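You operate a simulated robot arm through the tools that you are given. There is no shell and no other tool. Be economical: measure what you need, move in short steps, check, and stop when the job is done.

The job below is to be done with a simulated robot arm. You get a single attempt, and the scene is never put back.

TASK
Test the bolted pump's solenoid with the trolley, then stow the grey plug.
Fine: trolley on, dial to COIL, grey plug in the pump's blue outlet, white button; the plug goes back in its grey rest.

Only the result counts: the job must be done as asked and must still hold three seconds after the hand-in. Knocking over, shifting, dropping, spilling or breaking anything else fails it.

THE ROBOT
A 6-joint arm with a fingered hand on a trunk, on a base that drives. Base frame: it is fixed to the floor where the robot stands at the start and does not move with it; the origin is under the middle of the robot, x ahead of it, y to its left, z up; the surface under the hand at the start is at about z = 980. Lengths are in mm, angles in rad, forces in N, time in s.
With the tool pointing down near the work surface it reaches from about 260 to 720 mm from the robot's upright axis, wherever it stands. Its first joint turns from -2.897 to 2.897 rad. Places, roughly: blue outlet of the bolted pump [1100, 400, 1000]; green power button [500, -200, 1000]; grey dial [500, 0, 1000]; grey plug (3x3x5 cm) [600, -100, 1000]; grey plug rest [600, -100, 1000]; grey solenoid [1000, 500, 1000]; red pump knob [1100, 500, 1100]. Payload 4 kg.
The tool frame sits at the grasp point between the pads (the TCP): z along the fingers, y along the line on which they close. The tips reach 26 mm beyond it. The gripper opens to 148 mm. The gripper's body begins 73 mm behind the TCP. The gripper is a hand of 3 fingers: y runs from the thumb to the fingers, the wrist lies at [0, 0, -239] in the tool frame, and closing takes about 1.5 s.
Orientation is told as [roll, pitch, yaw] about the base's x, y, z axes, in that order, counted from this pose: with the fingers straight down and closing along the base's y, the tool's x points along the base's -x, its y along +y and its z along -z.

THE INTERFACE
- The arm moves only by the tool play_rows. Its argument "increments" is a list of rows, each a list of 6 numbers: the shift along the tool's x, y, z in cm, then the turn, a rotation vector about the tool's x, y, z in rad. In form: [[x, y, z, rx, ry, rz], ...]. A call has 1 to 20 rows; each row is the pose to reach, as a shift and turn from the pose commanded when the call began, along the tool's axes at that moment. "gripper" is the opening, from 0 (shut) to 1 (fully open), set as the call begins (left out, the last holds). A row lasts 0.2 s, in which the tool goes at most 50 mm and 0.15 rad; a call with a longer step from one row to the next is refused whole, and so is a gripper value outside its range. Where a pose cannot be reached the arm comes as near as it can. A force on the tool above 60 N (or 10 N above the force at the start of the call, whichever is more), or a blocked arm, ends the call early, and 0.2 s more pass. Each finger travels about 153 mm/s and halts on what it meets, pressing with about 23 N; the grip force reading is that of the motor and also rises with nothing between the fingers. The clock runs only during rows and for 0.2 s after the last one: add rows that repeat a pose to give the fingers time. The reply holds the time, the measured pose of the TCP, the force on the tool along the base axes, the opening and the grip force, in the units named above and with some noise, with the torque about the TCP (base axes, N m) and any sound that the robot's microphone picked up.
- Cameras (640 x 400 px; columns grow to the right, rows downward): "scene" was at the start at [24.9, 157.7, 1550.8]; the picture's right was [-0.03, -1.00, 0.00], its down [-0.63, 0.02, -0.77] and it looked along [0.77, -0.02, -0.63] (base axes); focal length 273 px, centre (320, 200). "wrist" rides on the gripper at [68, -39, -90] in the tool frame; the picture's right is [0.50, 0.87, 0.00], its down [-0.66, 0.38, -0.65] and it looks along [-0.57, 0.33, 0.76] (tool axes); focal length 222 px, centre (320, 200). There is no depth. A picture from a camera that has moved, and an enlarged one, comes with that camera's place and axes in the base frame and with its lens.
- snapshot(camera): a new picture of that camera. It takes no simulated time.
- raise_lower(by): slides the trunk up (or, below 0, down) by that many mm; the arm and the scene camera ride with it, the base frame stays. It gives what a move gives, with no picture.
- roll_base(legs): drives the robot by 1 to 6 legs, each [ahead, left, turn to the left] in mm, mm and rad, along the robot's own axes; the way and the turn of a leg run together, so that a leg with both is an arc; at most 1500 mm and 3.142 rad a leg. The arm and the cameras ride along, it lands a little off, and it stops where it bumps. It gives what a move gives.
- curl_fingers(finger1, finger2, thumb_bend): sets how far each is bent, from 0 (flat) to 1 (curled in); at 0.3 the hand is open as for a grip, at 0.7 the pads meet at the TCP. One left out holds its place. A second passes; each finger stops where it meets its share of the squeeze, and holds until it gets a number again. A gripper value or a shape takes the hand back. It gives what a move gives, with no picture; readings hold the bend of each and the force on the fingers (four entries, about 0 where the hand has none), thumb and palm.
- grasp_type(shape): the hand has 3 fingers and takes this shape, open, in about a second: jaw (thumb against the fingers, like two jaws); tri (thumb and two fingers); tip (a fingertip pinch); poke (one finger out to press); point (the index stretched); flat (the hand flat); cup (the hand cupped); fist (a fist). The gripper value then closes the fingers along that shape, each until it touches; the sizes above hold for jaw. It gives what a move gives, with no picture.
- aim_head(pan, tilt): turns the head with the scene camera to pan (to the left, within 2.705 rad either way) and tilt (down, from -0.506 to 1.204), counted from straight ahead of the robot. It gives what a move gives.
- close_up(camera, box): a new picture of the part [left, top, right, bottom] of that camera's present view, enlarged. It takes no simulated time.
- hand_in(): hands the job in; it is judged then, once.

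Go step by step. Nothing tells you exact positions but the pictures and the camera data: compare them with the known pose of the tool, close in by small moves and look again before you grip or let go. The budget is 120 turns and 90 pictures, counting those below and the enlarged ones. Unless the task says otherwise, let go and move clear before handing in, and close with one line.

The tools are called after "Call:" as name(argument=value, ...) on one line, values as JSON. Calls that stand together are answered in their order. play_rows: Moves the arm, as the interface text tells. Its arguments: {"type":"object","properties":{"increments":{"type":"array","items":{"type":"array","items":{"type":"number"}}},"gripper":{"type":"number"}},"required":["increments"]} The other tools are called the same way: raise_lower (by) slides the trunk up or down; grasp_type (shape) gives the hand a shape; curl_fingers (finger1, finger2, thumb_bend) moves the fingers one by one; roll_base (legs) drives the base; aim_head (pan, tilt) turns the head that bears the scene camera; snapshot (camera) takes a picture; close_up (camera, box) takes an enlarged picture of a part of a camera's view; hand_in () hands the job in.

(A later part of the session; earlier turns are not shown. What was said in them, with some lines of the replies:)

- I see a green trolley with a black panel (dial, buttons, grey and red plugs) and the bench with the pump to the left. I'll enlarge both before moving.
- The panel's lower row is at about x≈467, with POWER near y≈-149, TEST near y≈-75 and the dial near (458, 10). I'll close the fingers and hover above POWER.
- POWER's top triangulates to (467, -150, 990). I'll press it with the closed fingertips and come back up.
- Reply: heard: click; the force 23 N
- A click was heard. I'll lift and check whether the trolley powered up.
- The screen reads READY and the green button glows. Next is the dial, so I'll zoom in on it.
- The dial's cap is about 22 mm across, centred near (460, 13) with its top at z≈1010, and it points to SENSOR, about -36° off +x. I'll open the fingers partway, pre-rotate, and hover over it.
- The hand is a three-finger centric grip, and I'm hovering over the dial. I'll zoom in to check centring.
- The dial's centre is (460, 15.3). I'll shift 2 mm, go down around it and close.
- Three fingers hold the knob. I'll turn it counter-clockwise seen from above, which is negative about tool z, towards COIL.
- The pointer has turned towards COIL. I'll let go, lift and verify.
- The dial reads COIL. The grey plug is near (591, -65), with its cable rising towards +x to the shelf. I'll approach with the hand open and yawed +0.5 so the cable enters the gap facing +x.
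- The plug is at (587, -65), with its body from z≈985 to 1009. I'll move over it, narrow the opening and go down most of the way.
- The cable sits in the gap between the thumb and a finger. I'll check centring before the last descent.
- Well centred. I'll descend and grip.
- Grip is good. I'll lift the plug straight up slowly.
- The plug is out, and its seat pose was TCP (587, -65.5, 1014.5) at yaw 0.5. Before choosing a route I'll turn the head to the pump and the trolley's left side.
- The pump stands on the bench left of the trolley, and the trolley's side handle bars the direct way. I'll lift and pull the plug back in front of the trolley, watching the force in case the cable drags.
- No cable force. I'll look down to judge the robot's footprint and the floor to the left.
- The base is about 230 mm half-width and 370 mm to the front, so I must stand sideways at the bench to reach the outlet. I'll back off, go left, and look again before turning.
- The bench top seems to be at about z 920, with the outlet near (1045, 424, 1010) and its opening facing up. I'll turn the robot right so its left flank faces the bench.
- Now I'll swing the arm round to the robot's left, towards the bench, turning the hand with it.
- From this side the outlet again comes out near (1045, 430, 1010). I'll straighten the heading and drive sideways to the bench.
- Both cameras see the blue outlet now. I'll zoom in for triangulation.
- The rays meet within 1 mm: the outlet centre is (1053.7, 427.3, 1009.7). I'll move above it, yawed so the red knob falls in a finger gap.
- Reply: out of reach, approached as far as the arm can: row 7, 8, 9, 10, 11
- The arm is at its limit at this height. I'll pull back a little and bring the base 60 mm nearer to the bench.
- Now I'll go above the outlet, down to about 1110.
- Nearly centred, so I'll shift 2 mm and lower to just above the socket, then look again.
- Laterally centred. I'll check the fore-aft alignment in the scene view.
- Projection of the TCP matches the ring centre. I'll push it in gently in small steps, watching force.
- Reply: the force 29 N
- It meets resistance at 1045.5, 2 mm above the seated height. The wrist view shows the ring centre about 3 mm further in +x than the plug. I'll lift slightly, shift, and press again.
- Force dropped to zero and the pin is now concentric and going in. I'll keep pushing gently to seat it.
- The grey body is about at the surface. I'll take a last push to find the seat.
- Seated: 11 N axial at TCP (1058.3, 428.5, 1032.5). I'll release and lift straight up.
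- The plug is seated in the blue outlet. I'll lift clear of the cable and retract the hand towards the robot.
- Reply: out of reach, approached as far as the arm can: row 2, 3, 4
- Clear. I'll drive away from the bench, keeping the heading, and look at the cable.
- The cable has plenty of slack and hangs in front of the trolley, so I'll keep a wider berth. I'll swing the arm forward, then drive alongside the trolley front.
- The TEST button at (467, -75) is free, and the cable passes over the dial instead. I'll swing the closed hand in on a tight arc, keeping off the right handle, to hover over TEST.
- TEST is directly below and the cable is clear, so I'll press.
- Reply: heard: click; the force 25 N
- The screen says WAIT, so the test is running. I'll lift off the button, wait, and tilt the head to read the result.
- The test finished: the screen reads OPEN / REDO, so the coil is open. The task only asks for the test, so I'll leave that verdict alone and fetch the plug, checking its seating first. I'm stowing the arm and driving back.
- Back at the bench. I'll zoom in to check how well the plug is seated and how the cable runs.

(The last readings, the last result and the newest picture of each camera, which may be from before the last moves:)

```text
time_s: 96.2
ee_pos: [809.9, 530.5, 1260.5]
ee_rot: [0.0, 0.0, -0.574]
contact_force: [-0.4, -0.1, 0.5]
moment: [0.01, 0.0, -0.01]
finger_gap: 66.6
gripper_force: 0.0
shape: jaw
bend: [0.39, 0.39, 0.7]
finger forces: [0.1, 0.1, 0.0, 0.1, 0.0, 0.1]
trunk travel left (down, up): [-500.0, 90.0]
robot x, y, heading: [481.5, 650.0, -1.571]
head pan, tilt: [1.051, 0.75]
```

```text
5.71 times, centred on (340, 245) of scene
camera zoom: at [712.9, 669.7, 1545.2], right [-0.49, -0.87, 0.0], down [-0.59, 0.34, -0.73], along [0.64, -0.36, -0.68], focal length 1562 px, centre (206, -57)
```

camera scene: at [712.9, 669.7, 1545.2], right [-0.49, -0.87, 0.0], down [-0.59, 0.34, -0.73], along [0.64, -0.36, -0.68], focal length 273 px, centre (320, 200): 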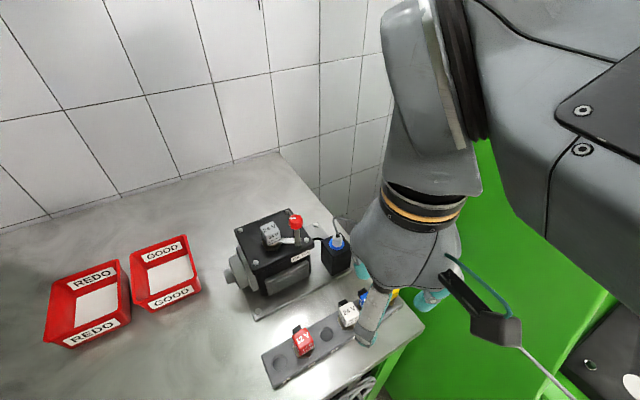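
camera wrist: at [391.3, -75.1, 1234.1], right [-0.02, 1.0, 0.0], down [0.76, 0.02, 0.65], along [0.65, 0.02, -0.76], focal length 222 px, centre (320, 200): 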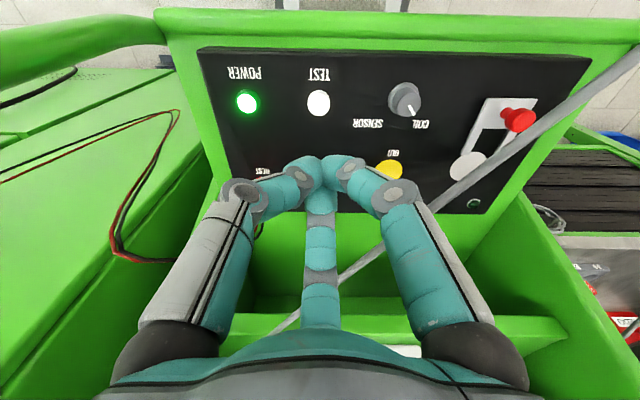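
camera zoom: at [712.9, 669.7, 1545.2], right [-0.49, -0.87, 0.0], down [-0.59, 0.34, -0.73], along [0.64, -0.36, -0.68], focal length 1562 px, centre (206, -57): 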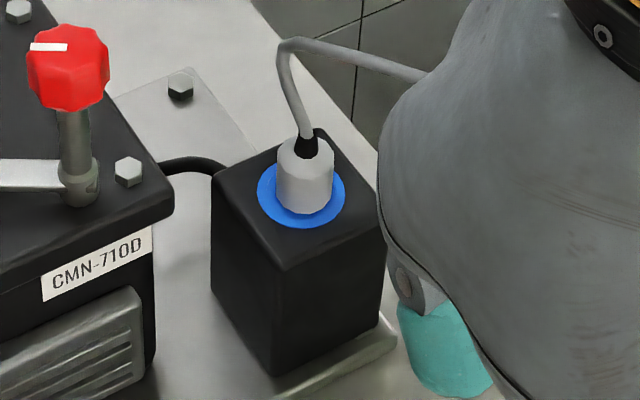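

The plug sits flush in the outlet, so the test was valid. The cable leaves towards about -110°, so I'll come over the plug at yaw -0.8 with the cable and knob both in finger gaps.

Call:
play_rows(increments=[[-4, 0.7, 1.5, 0, 0, 0.03], [-8, 1.5, 3, 0, 0, 0.06], [-12, 2.2, 4.5, 0, 0, 0.1], [-16, 3, 6, 0, 0, 0.14], [-20, 3.7, 7.5, 0, 0, 0.18], [-23.5, 4.4, 9, 0, 0, 0.226], [-26.37, 4.9, 10, 0, 0, 0.226], [-26.37, 4.9, 10, 0, 0, 0.226]], gripper=0.38)

Call:
snapshot(camera="wrist")

```text
time_s: 98.0
ee_pos: [1058.1, 427.7, 1160.2]
ee_rot: [0.0, 0.001, -0.8]
contact_force: [0.1, -0.2, -0.4]
moment: [-0.02, 0.03, 0.02]
finger_gap: 56.6
gripper_force: 0.0
shape: jaw
bend: [0.77, 0.77, 0.7]
finger forces: [0.0, 0.0, 0.2, 0.0, 0.1, 0.2]
trunk travel left (down, up): [-500.0, 90.0]
robot x, y, heading: [478.0, 651.7, -1.565]
head pan, tilt: [1.051, 0.75]
```

```text
21 pictures are left
camera wrist: at [983.4, 449.0, 1252.0], right [0.27, 0.96, 0.0], down [0.73, -0.21, 0.65], along [0.63, -0.18, -0.76], focal length 222 px, centre (320, 200)
```

wrist: 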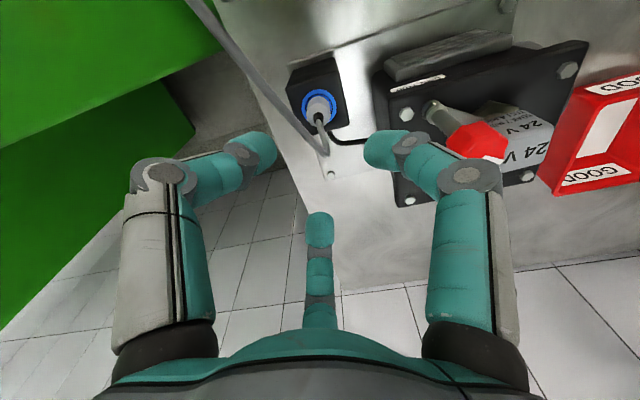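

The red knob is actually at (1066, 524, 1130), in direction 85°. A yaw of +0.35 keeps the knob, pump corner and cable all in gaps, so I'll rotate there with a narrower opening.

Call:
play_rows(increments=[[0, 0, 0, 0, 0, -0.14], [0, 0, 0, 0, 0, -0.28], [0, 0, 0, 0, 0, -0.42], [0, 0, 0, 0, 0, -0.56], [0, 0, 0, 0, 0, -0.7], [0, 0, 0, 0, 0, -0.84], [0, 0, 0, 0, 0, -0.98], [0, 0, 0, 0, 0, -1.12], [0, 0, 0, 0, 0, -1.15], [0, 0, 0, 0, 0, -1.15]], gripper=0.27)

Call:
snapshot(camera="wrist")

```text
time_s: 100.2
ee_pos: [1058.0, 426.4, 1160.2]
ee_rot: [-0.001, 0.0, 0.351]
contact_force: [0.2, 1.0, 0.3]
moment: [0.03, 0.03, 0.03]
finger_gap: 40.6
gripper_force: 0.0
shape: jaw
bend: [0.76, 0.76, 0.7]
finger forces: [0.1, 0.0, 0.0, 0.0, 0.1, 0.0]
trunk travel left (down, up): [-500.0, 90.0]
robot x, y, heading: [478.3, 649.8, -1.567]
head pan, tilt: [1.051, 0.75]
```

```text
20 pictures are left
camera wrist: at [1008.0, 367.2, 1251.8], right [-0.77, 0.64, 0.0], down [0.49, 0.58, 0.65], along [0.42, 0.5, -0.76], focal length 222 px, centre (320, 200)
```

wrist: 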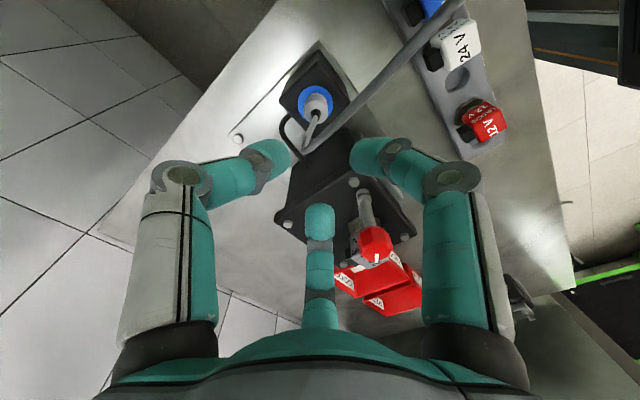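

The cable lies in the thumb–finger gap. I'll lower partway and recheck centring.

Call:
play_rows(increments=[[0, 0, 2, 0, 0, 0], [0, 0, 4, 0, 0, 0], [0, 0, 6, 0, 0, 0], [0, 0, 7.5, 0, 0, 0], [0, 0, 7.5, 0, 0, 0]])

Call:
close_up(camera="wrist", box=[220, 80, 420, 230])

```text
time_s: 101.4
ee_pos: [1057.5, 426.8, 1084.5]
ee_rot: [0.0, 0.0, 0.349]
contact_force: [0.0, -0.9, 0.1]
moment: [0.03, -0.03, 0.04]
finger_gap: 40.4
gripper_force: 0.1
shape: jaw
bend: [0.76, 0.76, 0.7]
finger forces: [0.0, 0.1, 0.0, 0.0, 0.0, 0.0]
trunk travel left (down, up): [-500.0, 90.0]
robot x, y, heading: [479.7, 647.7, -1.567]
head pan, tilt: [1.051, 0.75]
```

```text
2.67 times, centred on (320, 155) of wrist
camera zoom: at [1007.3, 368.2, 1175.9], right [-0.77, 0.64, 0.0], down [0.49, 0.58, 0.65], along [0.42, 0.5, -0.76], focal length 592 px, centre (320, 320)
```

zoom: 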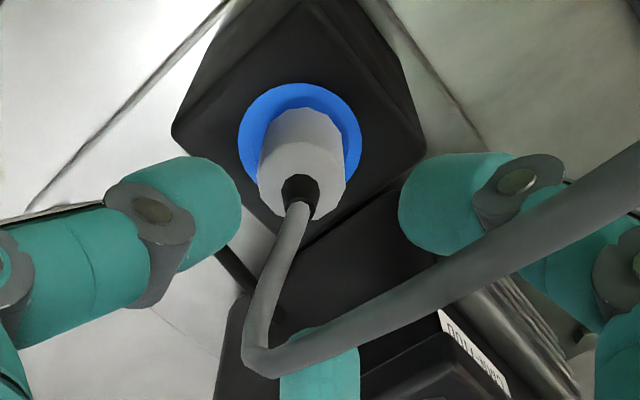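

The plug appears about 5–6 mm off towards tool -y. I'll shift, lower a bit and recheck.

Call:
play_rows(increments=[[0, -0.5, 0, 0, 0, 0], [0, -0.5, 1, 0, 0, 0], [0, -0.5, 2, 0, 0, 0], [0, -0.5, 2, 0, 0, 0]])

Call:
close_up(camera="wrist", box=[220, 80, 420, 230])

```text
time_s: 102.4
ee_pos: [1060.2, 422.4, 1064.3]
ee_rot: [0.0, -0.001, 0.349]
contact_force: [-0.3, -0.1, 0.5]
moment: [-0.01, -0.04, -0.03]
finger_gap: 40.2
gripper_force: 0.1
shape: jaw
bend: [0.76, 0.76, 0.7]
finger forces: [0.0, 0.0, 0.0, 0.0, 0.0, 0.1]
trunk travel left (down, up): [-500.0, 90.0]
robot x, y, heading: [480.8, 648.5, -1.571]
head pan, tilt: [1.051, 0.75]
```

```text
2.67 times, centred on (320, 155) of wrist
camera zoom: at [1009.8, 363.5, 1155.9], right [-0.77, 0.64, 0.0], down [0.49, 0.58, 0.65], along [0.42, 0.5, -0.76], focal length 592 px, centre (320, 320)
```

zoom: 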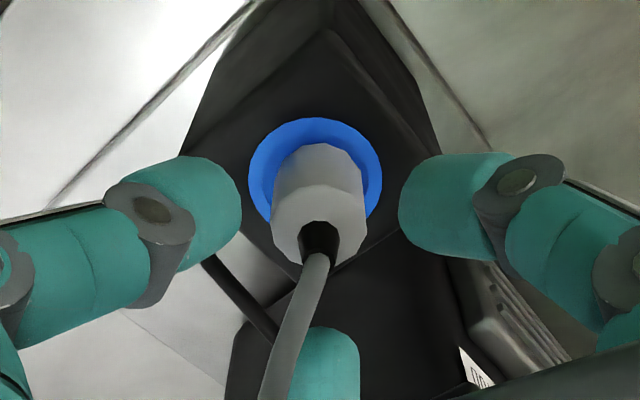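

Well centred now. I'll go down to about 1033 and grip.

Call:
play_rows(increments=[[0, 0, 1, 0, 0, 0], [0, 0, 2, 0, 0, 0], [0, 0, 2.8, 0, 0, 0], [0, 0, 3.1, 0, 0, 0], [0, 0, 3.1, 0, 0, 0]])

Call:
play_rows(increments=[[0, 0, 0, 0, 0, 0], [0, 0, 0, 0, 0, 0], [0, 0, 0, 0, 0, 0], [0, 0, 0, 0, 0, 0]], gripper=0)

Call:
snapshot(camera="wrist")

```text
time_s: 103.6
ee_pos: [1059.7, 421.5, 1033.0]
ee_rot: [0.0, 0.002, 0.35]
contact_force: [0.6, -0.2, -0.6]
moment: [0.02, 0.02, -0.02]
finger_gap: 40.3
gripper_force: 0.2
shape: jaw
bend: [0.76, 0.76, 0.7]
finger forces: [0.1, 0.0, 0.0, 0.1, 0.1, 0.1]
trunk travel left (down, up): [-500.0, 90.0]
robot x, y, heading: [478.4, 647.2, -1.565]
head pan, tilt: [1.051, 0.75]
```

```text
time_s: 104.6
ee_pos: [1058.7, 422.1, 1034.4]
ee_rot: [0.0, 0.0, 0.348]
contact_force: [1.2, 0.4, -0.4]
moment: [0.01, -0.03, 0.01]
finger_gap: 18.8
gripper_force: 22.9
shape: jaw
bend: [0.74, 0.75, 0.7]
finger forces: [20.4, 20.2, 0.0, 0.0, 20.4, 0.0]
trunk travel left (down, up): [-500.0, 90.0]
robot x, y, heading: [480.3, 652.3, -1.568]
head pan, tilt: [1.051, 0.75]
```

```text
17 pictures are left
camera wrist: at [1009.6, 362.7, 1125.2], right [-0.77, 0.64, 0.0], down [0.49, 0.58, 0.65], along [0.42, 0.5, -0.76], focal length 222 px, centre (320, 200)
```

wrist: 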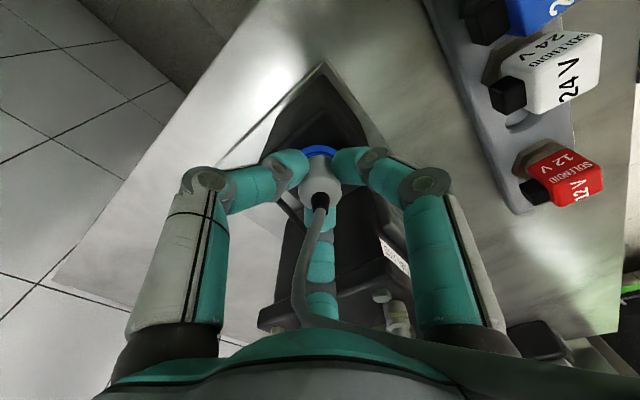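

Firm, balanced grip. I'll lift the plug straight out of the outlet.

Call:
play_rows(increments=[[0, 0, -0.5, 0, 0, 0], [0, 0, -1, 0, 0, 0], [0, 0, -1.5, 0, 0, 0], [0, 0, -2, 0, 0, 0], [0, 0, -3, 0, 0, 0], [0, 0, -5, 0, 0, 0], [0, 0, -8, 0, 0, 0], [0, 0, -11, 0, 0, 0], [0, 0, -12.5, 0, 0, 0], [0, 0, -12.5, 0, 0, 0]])

Call:
snapshot(camera="wrist")

```text
time_s: 106.8
ee_pos: [1059.5, 422.6, 1158.2]
ee_rot: [0.0, -0.001, 0.349]
contact_force: [0.8, 0.3, -0.1]
moment: [0.02, -0.01, 0.01]
finger_gap: 18.5
gripper_force: 23.2
shape: jaw
bend: [0.74, 0.75, 0.7]
finger forces: [20.9, 20.1, 0.0, 0.0, 20.5, 0.0]
trunk travel left (down, up): [-500.0, 90.0]
robot x, y, heading: [479.1, 646.0, -1.569]
head pan, tilt: [1.051, 0.75]
```

```text
16 pictures are left
camera wrist: at [1009.2, 363.1, 1249.8], right [-0.77, 0.64, 0.0], down [0.49, 0.58, 0.65], along [0.42, 0.5, -0.76], focal length 222 px, centre (320, 200)
```

wrist: 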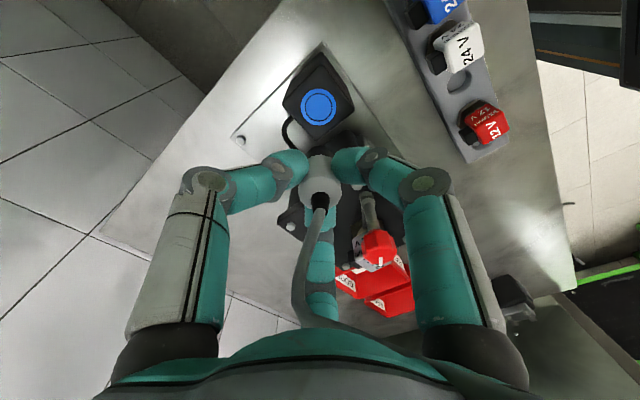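

Plug is out. I'll retract over the bench while turning the hand back, then drive off.

Call:
play_rows(increments=[[2.9, 2.6, -0.5, 0, 0, 0.05], [5.8, 5.1, -2, 0, 0, 0.18], [8.7, 7.7, -4, 0, 0, 0.31], [11.6, 10.3, -6, 0, 0, 0.44], [14.6, 12.9, -8, 0, 0, 0.57], [17.5, 15.5, -10, 0, 0, 0.7], [20.45, 18.1, -10.5, 0, 0, 0.83], [20.45, 18.1, -10.5, 0, 0, 0.92], [20.45, 18.1, -10.5, 0, 0, 0.92]])

Call:
roll_base(legs=[[0, -460, 0]])

```text
time_s: 108.8
ee_pos: [804.1, 521.8, 1264.8]
ee_rot: [0.001, 0.0, -0.573]
contact_force: [-0.1, -0.4, 0.3]
moment: [-0.03, 0.06, -0.01]
finger_gap: 18.7
gripper_force: 23.4
shape: jaw
bend: [0.74, 0.75, 0.7]
finger forces: [20.7, 20.2, 0.0, 0.0, 20.5, 0.1]
trunk travel left (down, up): [-500.0, 90.0]
robot x, y, heading: [476.2, 648.8, -1.566]
head pan, tilt: [1.051, 0.75]
```

```text
time_s: 111.5
ee_pos: [352.6, 519.9, 1264.4]
ee_rot: [0.0, 0.001, -0.563]
contact_force: [0.0, 0.8, 0.7]
moment: [0.01, 0.0, 0.02]
finger_gap: 18.8
gripper_force: 22.5
shape: jaw
bend: [0.74, 0.75, 0.7]
finger forces: [20.6, 20.2, 0.1, 0.0, 20.3, 0.1]
trunk travel left (down, up): [-500.0, 90.0]
robot x, y, heading: [26.4, 648.1, -1.56]
head pan, tilt: [1.051, 0.75]
```

Call:
play_rows(increments=[[-0.51, -3.81, 0, 0, 0, 0.1], [-0.59, -7.31, 0, 0, 0, 0.2], [-0.35, -10.77, 0, 0, 0, 0.3], [0.26, -14.28, 0, 0, 0, 0.4], [0.26, -14.28, 0, 0, 0, 0.4]])

Call:
roll_base(legs=[[0, 0, -0.01], [650, 0, 0]])

Call:
aim_head(pan=1.5, tilt=0.75)

Call:
snapshot(camera="scene")

```text
time_s: 112.8
ee_pos: [273.7, 400.8, 1265.1]
ee_rot: [0.0, -0.001, -0.964]
contact_force: [0.5, -0.2, -1.0]
moment: [0.0, 0.02, -0.04]
finger_gap: 18.8
gripper_force: 22.4
shape: jaw
bend: [0.74, 0.75, 0.7]
finger forces: [20.6, 20.2, 0.0, 0.0, 20.5, 0.0]
trunk travel left (down, up): [-500.0, 90.0]
robot x, y, heading: [25.5, 644.9, -1.561]
head pan, tilt: [1.051, 0.75]
```

```text
time_s: 116.7
ee_pos: [266.5, -252.9, 1264.1]
ee_rot: [-0.001, -0.001, -0.982]
contact_force: [0.1, 0.7, -1.6]
moment: [-0.02, 0.02, 0.0]
finger_gap: 18.8
gripper_force: 23.1
shape: jaw
bend: [0.74, 0.75, 0.7]
finger forces: [20.7, 20.3, 0.1, 0.0, 20.4, 0.0]
trunk travel left (down, up): [-500.0, 90.0]
robot x, y, heading: [29.3, -0.6, -1.582]
head pan, tilt: [1.051, 0.75]
```

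```text
time_s: 117.6
ee_pos: [267.5, -251.9, 1265.2]
ee_rot: [0.0, -0.001, -0.981]
contact_force: [-0.5, -1.0, 0.2]
moment: [-0.02, -0.03, -0.03]
finger_gap: 18.9
gripper_force: 22.7
shape: jaw
bend: [0.74, 0.75, 0.7]
finger forces: [20.6, 20.3, 0.0, 0.1, 20.4, 0.0]
trunk travel left (down, up): [-500.0, 90.0]
robot x, y, heading: [24.5, -3.6, -1.581]
head pan, tilt: [1.499, 0.75]
```

```text
15 pictures are left
camera scene: at [269.0, 50.1, 1545.2], right [-0.08, -1.0, 0.0], down [-0.68, 0.06, -0.73], along [0.73, -0.06, -0.68], focal length 273 px, centre (320, 200)
```

scene: 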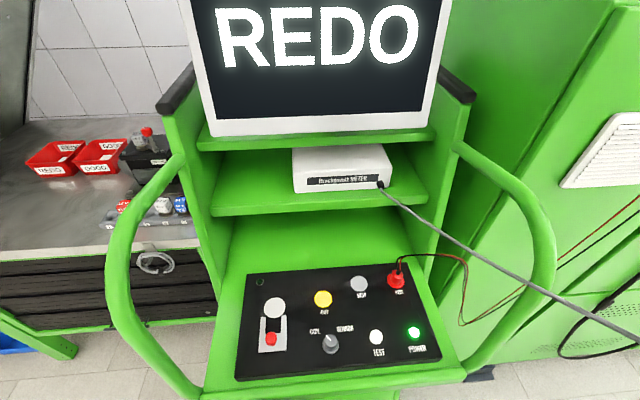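

Back at the trolley, with the rest still at about (587, -65) and the panel unobstructed. I'll swing in and extend over the rest, turning back to yaw 0.5.

Call:
play_rows(increments=[[0.82, 3.43, 0, 0, 0, -0.135], [1.95, 6.71, 0, 0, 0, -0.27], [3.4, 9.85, 0, 0, 0, -0.405], [5.16, 12.85, 0, 0, 0, -0.54], [7.2, 15.65, 0, 0, 0, -0.675], [5.3, 19.49, 0, 0, 0, -0.81], [3.46, 23.31, 1.5, 0, 0, -0.945], [1.71, 27.19, 3, 0, 0, -1.08], [0.03, 31.13, 4.5, 0, 0, -1.215], [-1.52, 34.9, 6, 0, 0, -1.35], [-2.23, 36.95, 8, 0, 0, -1.48], [-2.23, 36.95, 10, 0, 0, -1.48], [-2.23, 36.95, 12, 0, 0, -1.48], [-2.23, 36.95, 12, 0, 0, -1.48]])

Call:
snapshot(camera="wrist")

Call:
snapshot(camera="scene")

```text
time_s: 120.6
ee_pos: [588.9, -66.5, 1144.4]
ee_rot: [0.0, 0.001, 0.496]
contact_force: [-0.2, -0.3, 0.1]
moment: [0.02, 0.01, 0.02]
finger_gap: 18.7
gripper_force: 23.0
shape: jaw
bend: [0.74, 0.75, 0.7]
finger forces: [20.5, 20.0, 0.0, 0.1, 20.4, 0.0]
trunk travel left (down, up): [-500.0, 90.0]
robot x, y, heading: [28.8, -3.2, -1.583]
head pan, tilt: [1.499, 0.75]
```

```text
14 pictures are left
camera wrist: at [547.4, -132.0, 1236.4], right [-0.85, 0.52, 0.0], down [0.4, 0.65, 0.65], along [0.34, 0.56, -0.76], focal length 222 px, centre (320, 200)
```

wrist: 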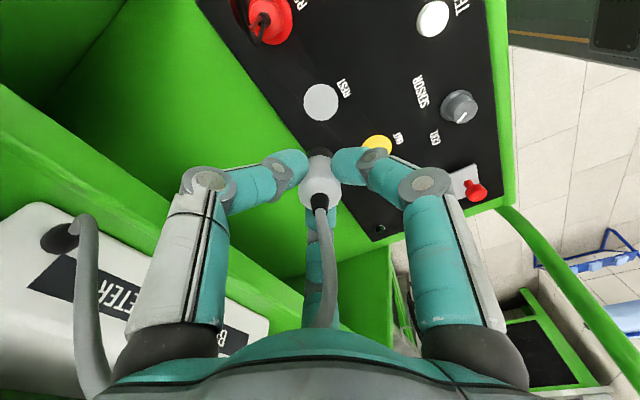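

```text
13 pictures are left
camera scene: at [269.3, 50.3, 1545.2], right [-0.08, -1.0, 0.0], down [-0.68, 0.05, -0.73], along [0.73, -0.06, -0.68], focal length 273 px, centre (320, 200)
```

scene: 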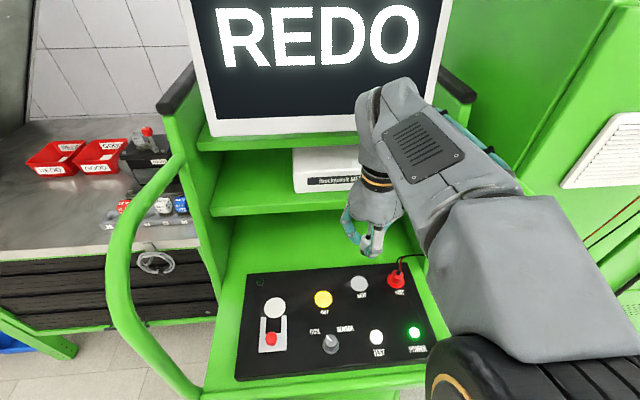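

The rest disc lies exactly on the projected tool axis. I'll lower to just above and check.

Call:
play_rows(increments=[[0, 0, 3, 0, 0, 0], [0, 0, 6, 0, 0, 0], [0, 0, 8, 0, 0, 0], [0, 0, 9.8, 0, 0, 0], [0, 0, 9.8, 0, 0, 0]])

Call:
close_up(camera="wrist", box=[240, 100, 400, 200])

Call:
close_up(camera="scene", box=[310, 230, 410, 300])

```text
time_s: 121.8
ee_pos: [584.7, -66.6, 1047.3]
ee_rot: [0.001, 0.001, 0.496]
contact_force: [0.5, 0.9, -0.6]
moment: [0.0, -0.01, -0.02]
finger_gap: 18.6
gripper_force: 23.6
shape: jaw
bend: [0.74, 0.75, 0.7]
finger forces: [20.6, 20.0, 0.1, 0.0, 20.4, 0.0]
trunk travel left (down, up): [-500.0, 90.0]
robot x, y, heading: [23.3, 1.4, -1.583]
head pan, tilt: [1.499, 0.75]
```

```text
4.00 times, centred on (320, 150) of wrist
camera zoom: at [545.2, -132.3, 1137.5], right [-0.85, 0.52, 0.0], down [0.4, 0.65, 0.65], along [0.34, 0.56, -0.76], focal length 888 px, centre (320, 400)
```

zoom: 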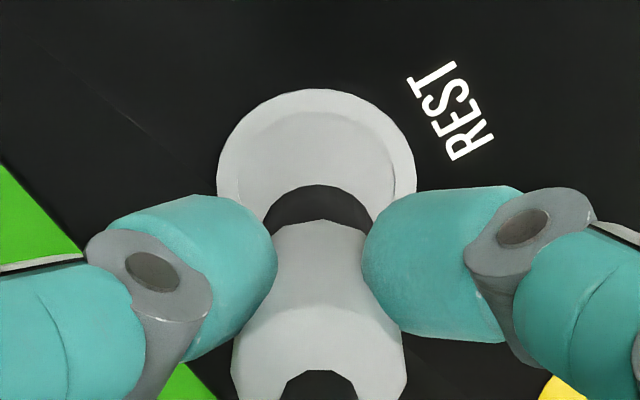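

```text
5.71 times, centred on (360, 265) of scene
camera zoom: at [269.2, 50.3, 1545.2], right [-0.08, -1.0, 0.0], down [-0.68, 0.05, -0.73], along [0.73, -0.06, -0.68], focal length 1562 px, centre (91, -171)
```

zoom: 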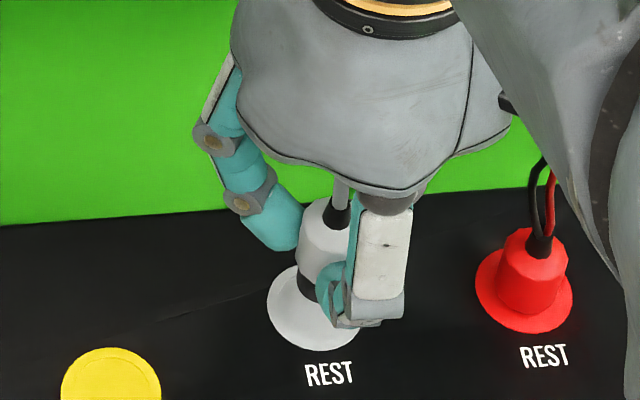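

Aligned within about 1 mm. I'll lower the plug into its rest in small steps.

Call:
play_rows(increments=[[0, 0, 0.5, 0, 0, 0], [0, 0, 1.0, 0, 0, 0], [0, 0, 1.4, 0, 0, 0], [0, 0, 1.8, 0, 0, 0], [0, 0, 2.2, 0, 0, 0], [0, 0, 2.6, 0, 0, 0], [0, 0, 2.8, 0, 0, 0], [0, 0, 2.8, 0, 0, 0]])

Call:
close_up(camera="scene", box=[310, 230, 410, 300])

```text
time_s: 123.6
ee_pos: [585.6, -67.1, 1017.4]
ee_rot: [-0.001, 0.001, 0.498]
contact_force: [-1.0, -0.2, -0.3]
moment: [-0.02, 0.01, 0.03]
finger_gap: 18.6
gripper_force: 23.2
shape: jaw
bend: [0.74, 0.75, 0.7]
finger forces: [20.5, 20.1, 0.0, 0.0, 20.4, 0.1]
trunk travel left (down, up): [-500.0, 90.0]
robot x, y, heading: [26.6, -0.3, -1.579]
head pan, tilt: [1.499, 0.75]
```

```text
5.71 times, centred on (360, 265) of scene
camera zoom: at [269.2, 50.3, 1545.2], right [-0.08, -1.0, 0.0], down [-0.68, 0.05, -0.73], along [0.73, -0.06, -0.68], focal length 1562 px, centre (91, -171)
```

zoom: 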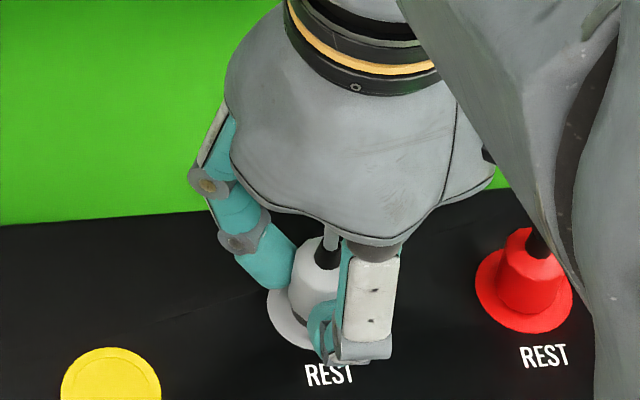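

Slid in without force, and a sliver of black pin still shows. I'll keep lowering until it seats.

Call:
play_rows(increments=[[0, 0, 0.15, 0, 0, 0], [0, 0, 0.3, 0, 0, 0], [0, 0, 0.45, 0, 0, 0], [0, 0, 0.6, 0, 0, 0], [0, 0, 0.6, 0, 0, 0]])

Call:
close_up(camera="wrist", box=[240, 100, 400, 200])

```text
time_s: 124.8
ee_pos: [585.5, -66.9, 1012.0]
ee_rot: [0.001, 0.001, 0.495]
contact_force: [0.0, 0.0, 0.8]
moment: [0.0, 0.01, 0.0]
finger_gap: 18.7
gripper_force: 22.8
shape: jaw
bend: [0.74, 0.75, 0.7]
finger forces: [20.7, 20.5, 0.1, 0.1, 20.5, 0.0]
trunk travel left (down, up): [-500.0, 90.0]
robot x, y, heading: [23.0, -0.2, -1.58]
head pan, tilt: [1.499, 0.75]
```

```text
4.00 times, centred on (320, 150) of wrist
camera zoom: at [546.0, -132.1, 1103.8], right [-0.85, 0.52, 0.0], down [0.4, 0.65, 0.65], along [0.34, 0.56, -0.76], focal length 888 px, centre (320, 400)
```

zoom: 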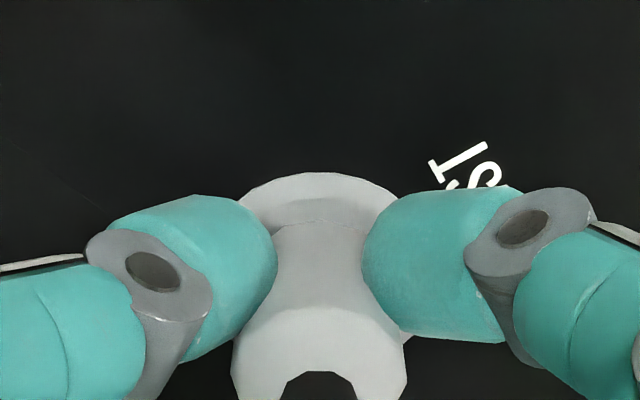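

Call:
play_rows(increments=[[0, 0, 0.1, 0, 0, 0], [0, 0, 0.2, 0, 0, 0], [0, 0, 0.3, 0, 0, 0], [0, 0, 0.3, 0, 0, 0]])

```text
time_s: 125.8
ee_pos: [587.7, -66.3, 1010.2]
ee_rot: [-0.002, -0.005, 0.498]
contact_force: [3.2, 1.5, 21.1]
moment: [-0.03, -0.04, 0.02]
finger_gap: 19.6
gripper_force: 23.1
shape: jaw
bend: [0.74, 0.75, 0.69]
finger forces: [24.7, 25.0, 0.1, 0.0, 25.3, 0.0]
trunk travel left (down, up): [-500.0, 90.0]
robot x, y, heading: [25.1, -1.8, -1.583]
head pan, tilt: [1.499, 0.75]
```

Seated with 21 N. I'll relax slightly, release and rise.

Call:
play_rows(increments=[[0, 0, -0.1, 0, 0, 0], [0, 0, -0.15, 0, 0, 0], [0, 0, -0.15, 0, 0, 0], [0, 0, -0.15, 0, 0, 0], [0, 0, -0.15, 0, 0, 0]], gripper=0.4)

Call:
play_rows(increments=[[0, 0, -1.5, 0, 0, 0], [0, 0, -3.5, 0, 0, 0], [0, 0, -6, 0, 0, 0], [0, 0, -9, 0, 0, 0], [0, 0, -12, 0, 0, 0], [0, 0, -14, 0, 0, 0], [0, 0, -14, 0, 0, 0]])

Call:
snapshot(camera="wrist")

```text
time_s: 127.0
ee_pos: [587.6, -65.8, 1010.7]
ee_rot: [-0.001, 0.0, 0.498]
contact_force: [0.5, 0.2, 0.5]
moment: [0.0, 0.0, 0.01]
finger_gap: 58.7
gripper_force: 0.1
shape: jaw
bend: [0.77, 0.77, 0.7]
finger forces: [0.0, 0.1, 0.1, 0.0, 0.0, 0.0]
trunk travel left (down, up): [-500.0, 90.0]
robot x, y, heading: [23.9, 0.1, -1.58]
head pan, tilt: [1.499, 0.75]
```

```text
time_s: 128.6
ee_pos: [587.3, -64.8, 1150.8]
ee_rot: [-0.001, -0.003, 0.498]
contact_force: [-0.6, 0.5, 0.2]
moment: [-0.01, -0.02, 0.02]
finger_gap: 58.9
gripper_force: 0.1
shape: jaw
bend: [0.77, 0.77, 0.7]
finger forces: [0.1, 0.0, 0.1, 0.0, 0.0, 0.1]
trunk travel left (down, up): [-500.0, 90.0]
robot x, y, heading: [26.2, -3.0, -1.579]
head pan, tilt: [1.499, 0.75]
```

```text
8 pictures are left
camera wrist: at [546.5, -131.2, 1242.0], right [-0.85, 0.52, 0.0], down [0.4, 0.65, 0.65], along [0.34, 0.56, -0.76], focal length 222 px, centre (320, 200)
```

wrist: 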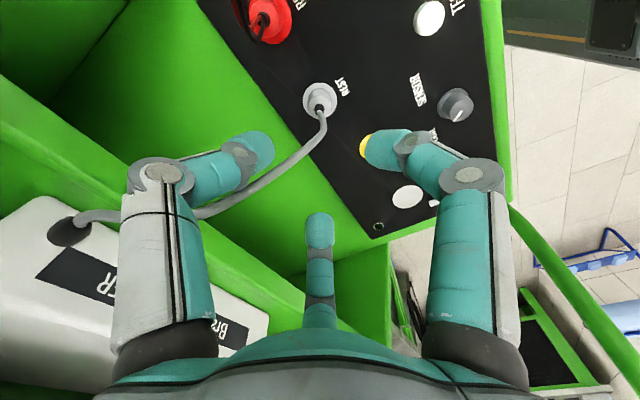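

The plug is back in its rest. I'll pull the hand back clear and take a final look.

Call:
play_rows(increments=[[0, 0, -2, 0, 0, 0], [3, 1.6, -4, 0, 0, 0], [6, 3.3, -6, 0, 0, 0], [9, 4.9, -8, 0, 0, 0], [12, 6.5, -9, 0, 0, 0], [15.5, 8.5, -9, 0, 0, 0], [15.5, 8.5, -9, 0, 0, 0]])

Call:
snapshot(camera="scene")

Call:
close_up(camera="scene", box=[300, 240, 440, 360])

```text
time_s: 130.2
ee_pos: [408.1, -65.0, 1240.4]
ee_rot: [0.0, 0.0, 0.498]
contact_force: [-0.3, 0.7, 0.9]
moment: [-0.03, -0.02, -0.02]
finger_gap: 58.8
gripper_force: 0.0
shape: jaw
bend: [0.77, 0.77, 0.7]
finger forces: [0.1, 0.0, 0.0, 0.1, 0.1, 0.0]
trunk travel left (down, up): [-500.0, 90.0]
robot x, y, heading: [24.2, -0.7, -1.581]
head pan, tilt: [1.499, 0.75]
```

```text
7 pictures are left
camera scene: at [268.7, 50.3, 1545.3], right [-0.08, -1.0, 0.0], down [-0.68, 0.05, -0.73], along [0.73, -0.06, -0.68], focal length 273 px, centre (320, 200)
```

scene: 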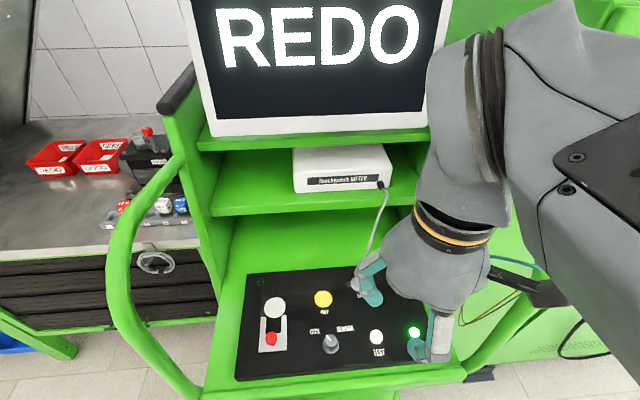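

```text
3.33 times, centred on (370, 300) of scene
camera zoom: at [268.7, 50.3, 1545.3], right [-0.08, -1.0, 0.0], down [-0.68, 0.05, -0.73], along [0.73, -0.06, -0.68], focal length 911 px, centre (153, -133)
```

zoom: 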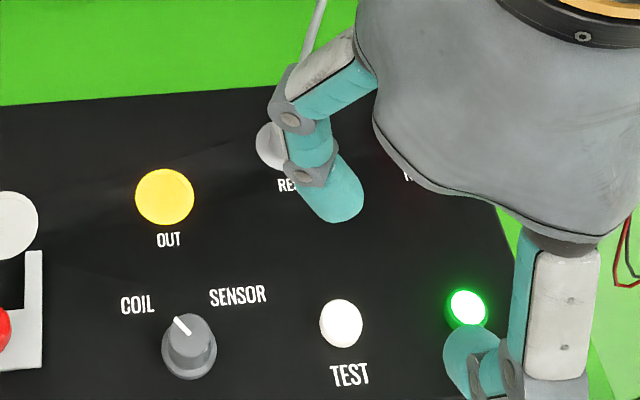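

The plug is stowed, the dial is on COIL, the trolley is on with its result showing, and the hand is clear. I'll hand in now.

Call:
hand_in()

```text
The job is handed in.
```

The pump's solenoid has been tested with the trolley on COIL: the screen read OPEN / REDO, an open-coil verdict. The grey plug is back in its grey rest.
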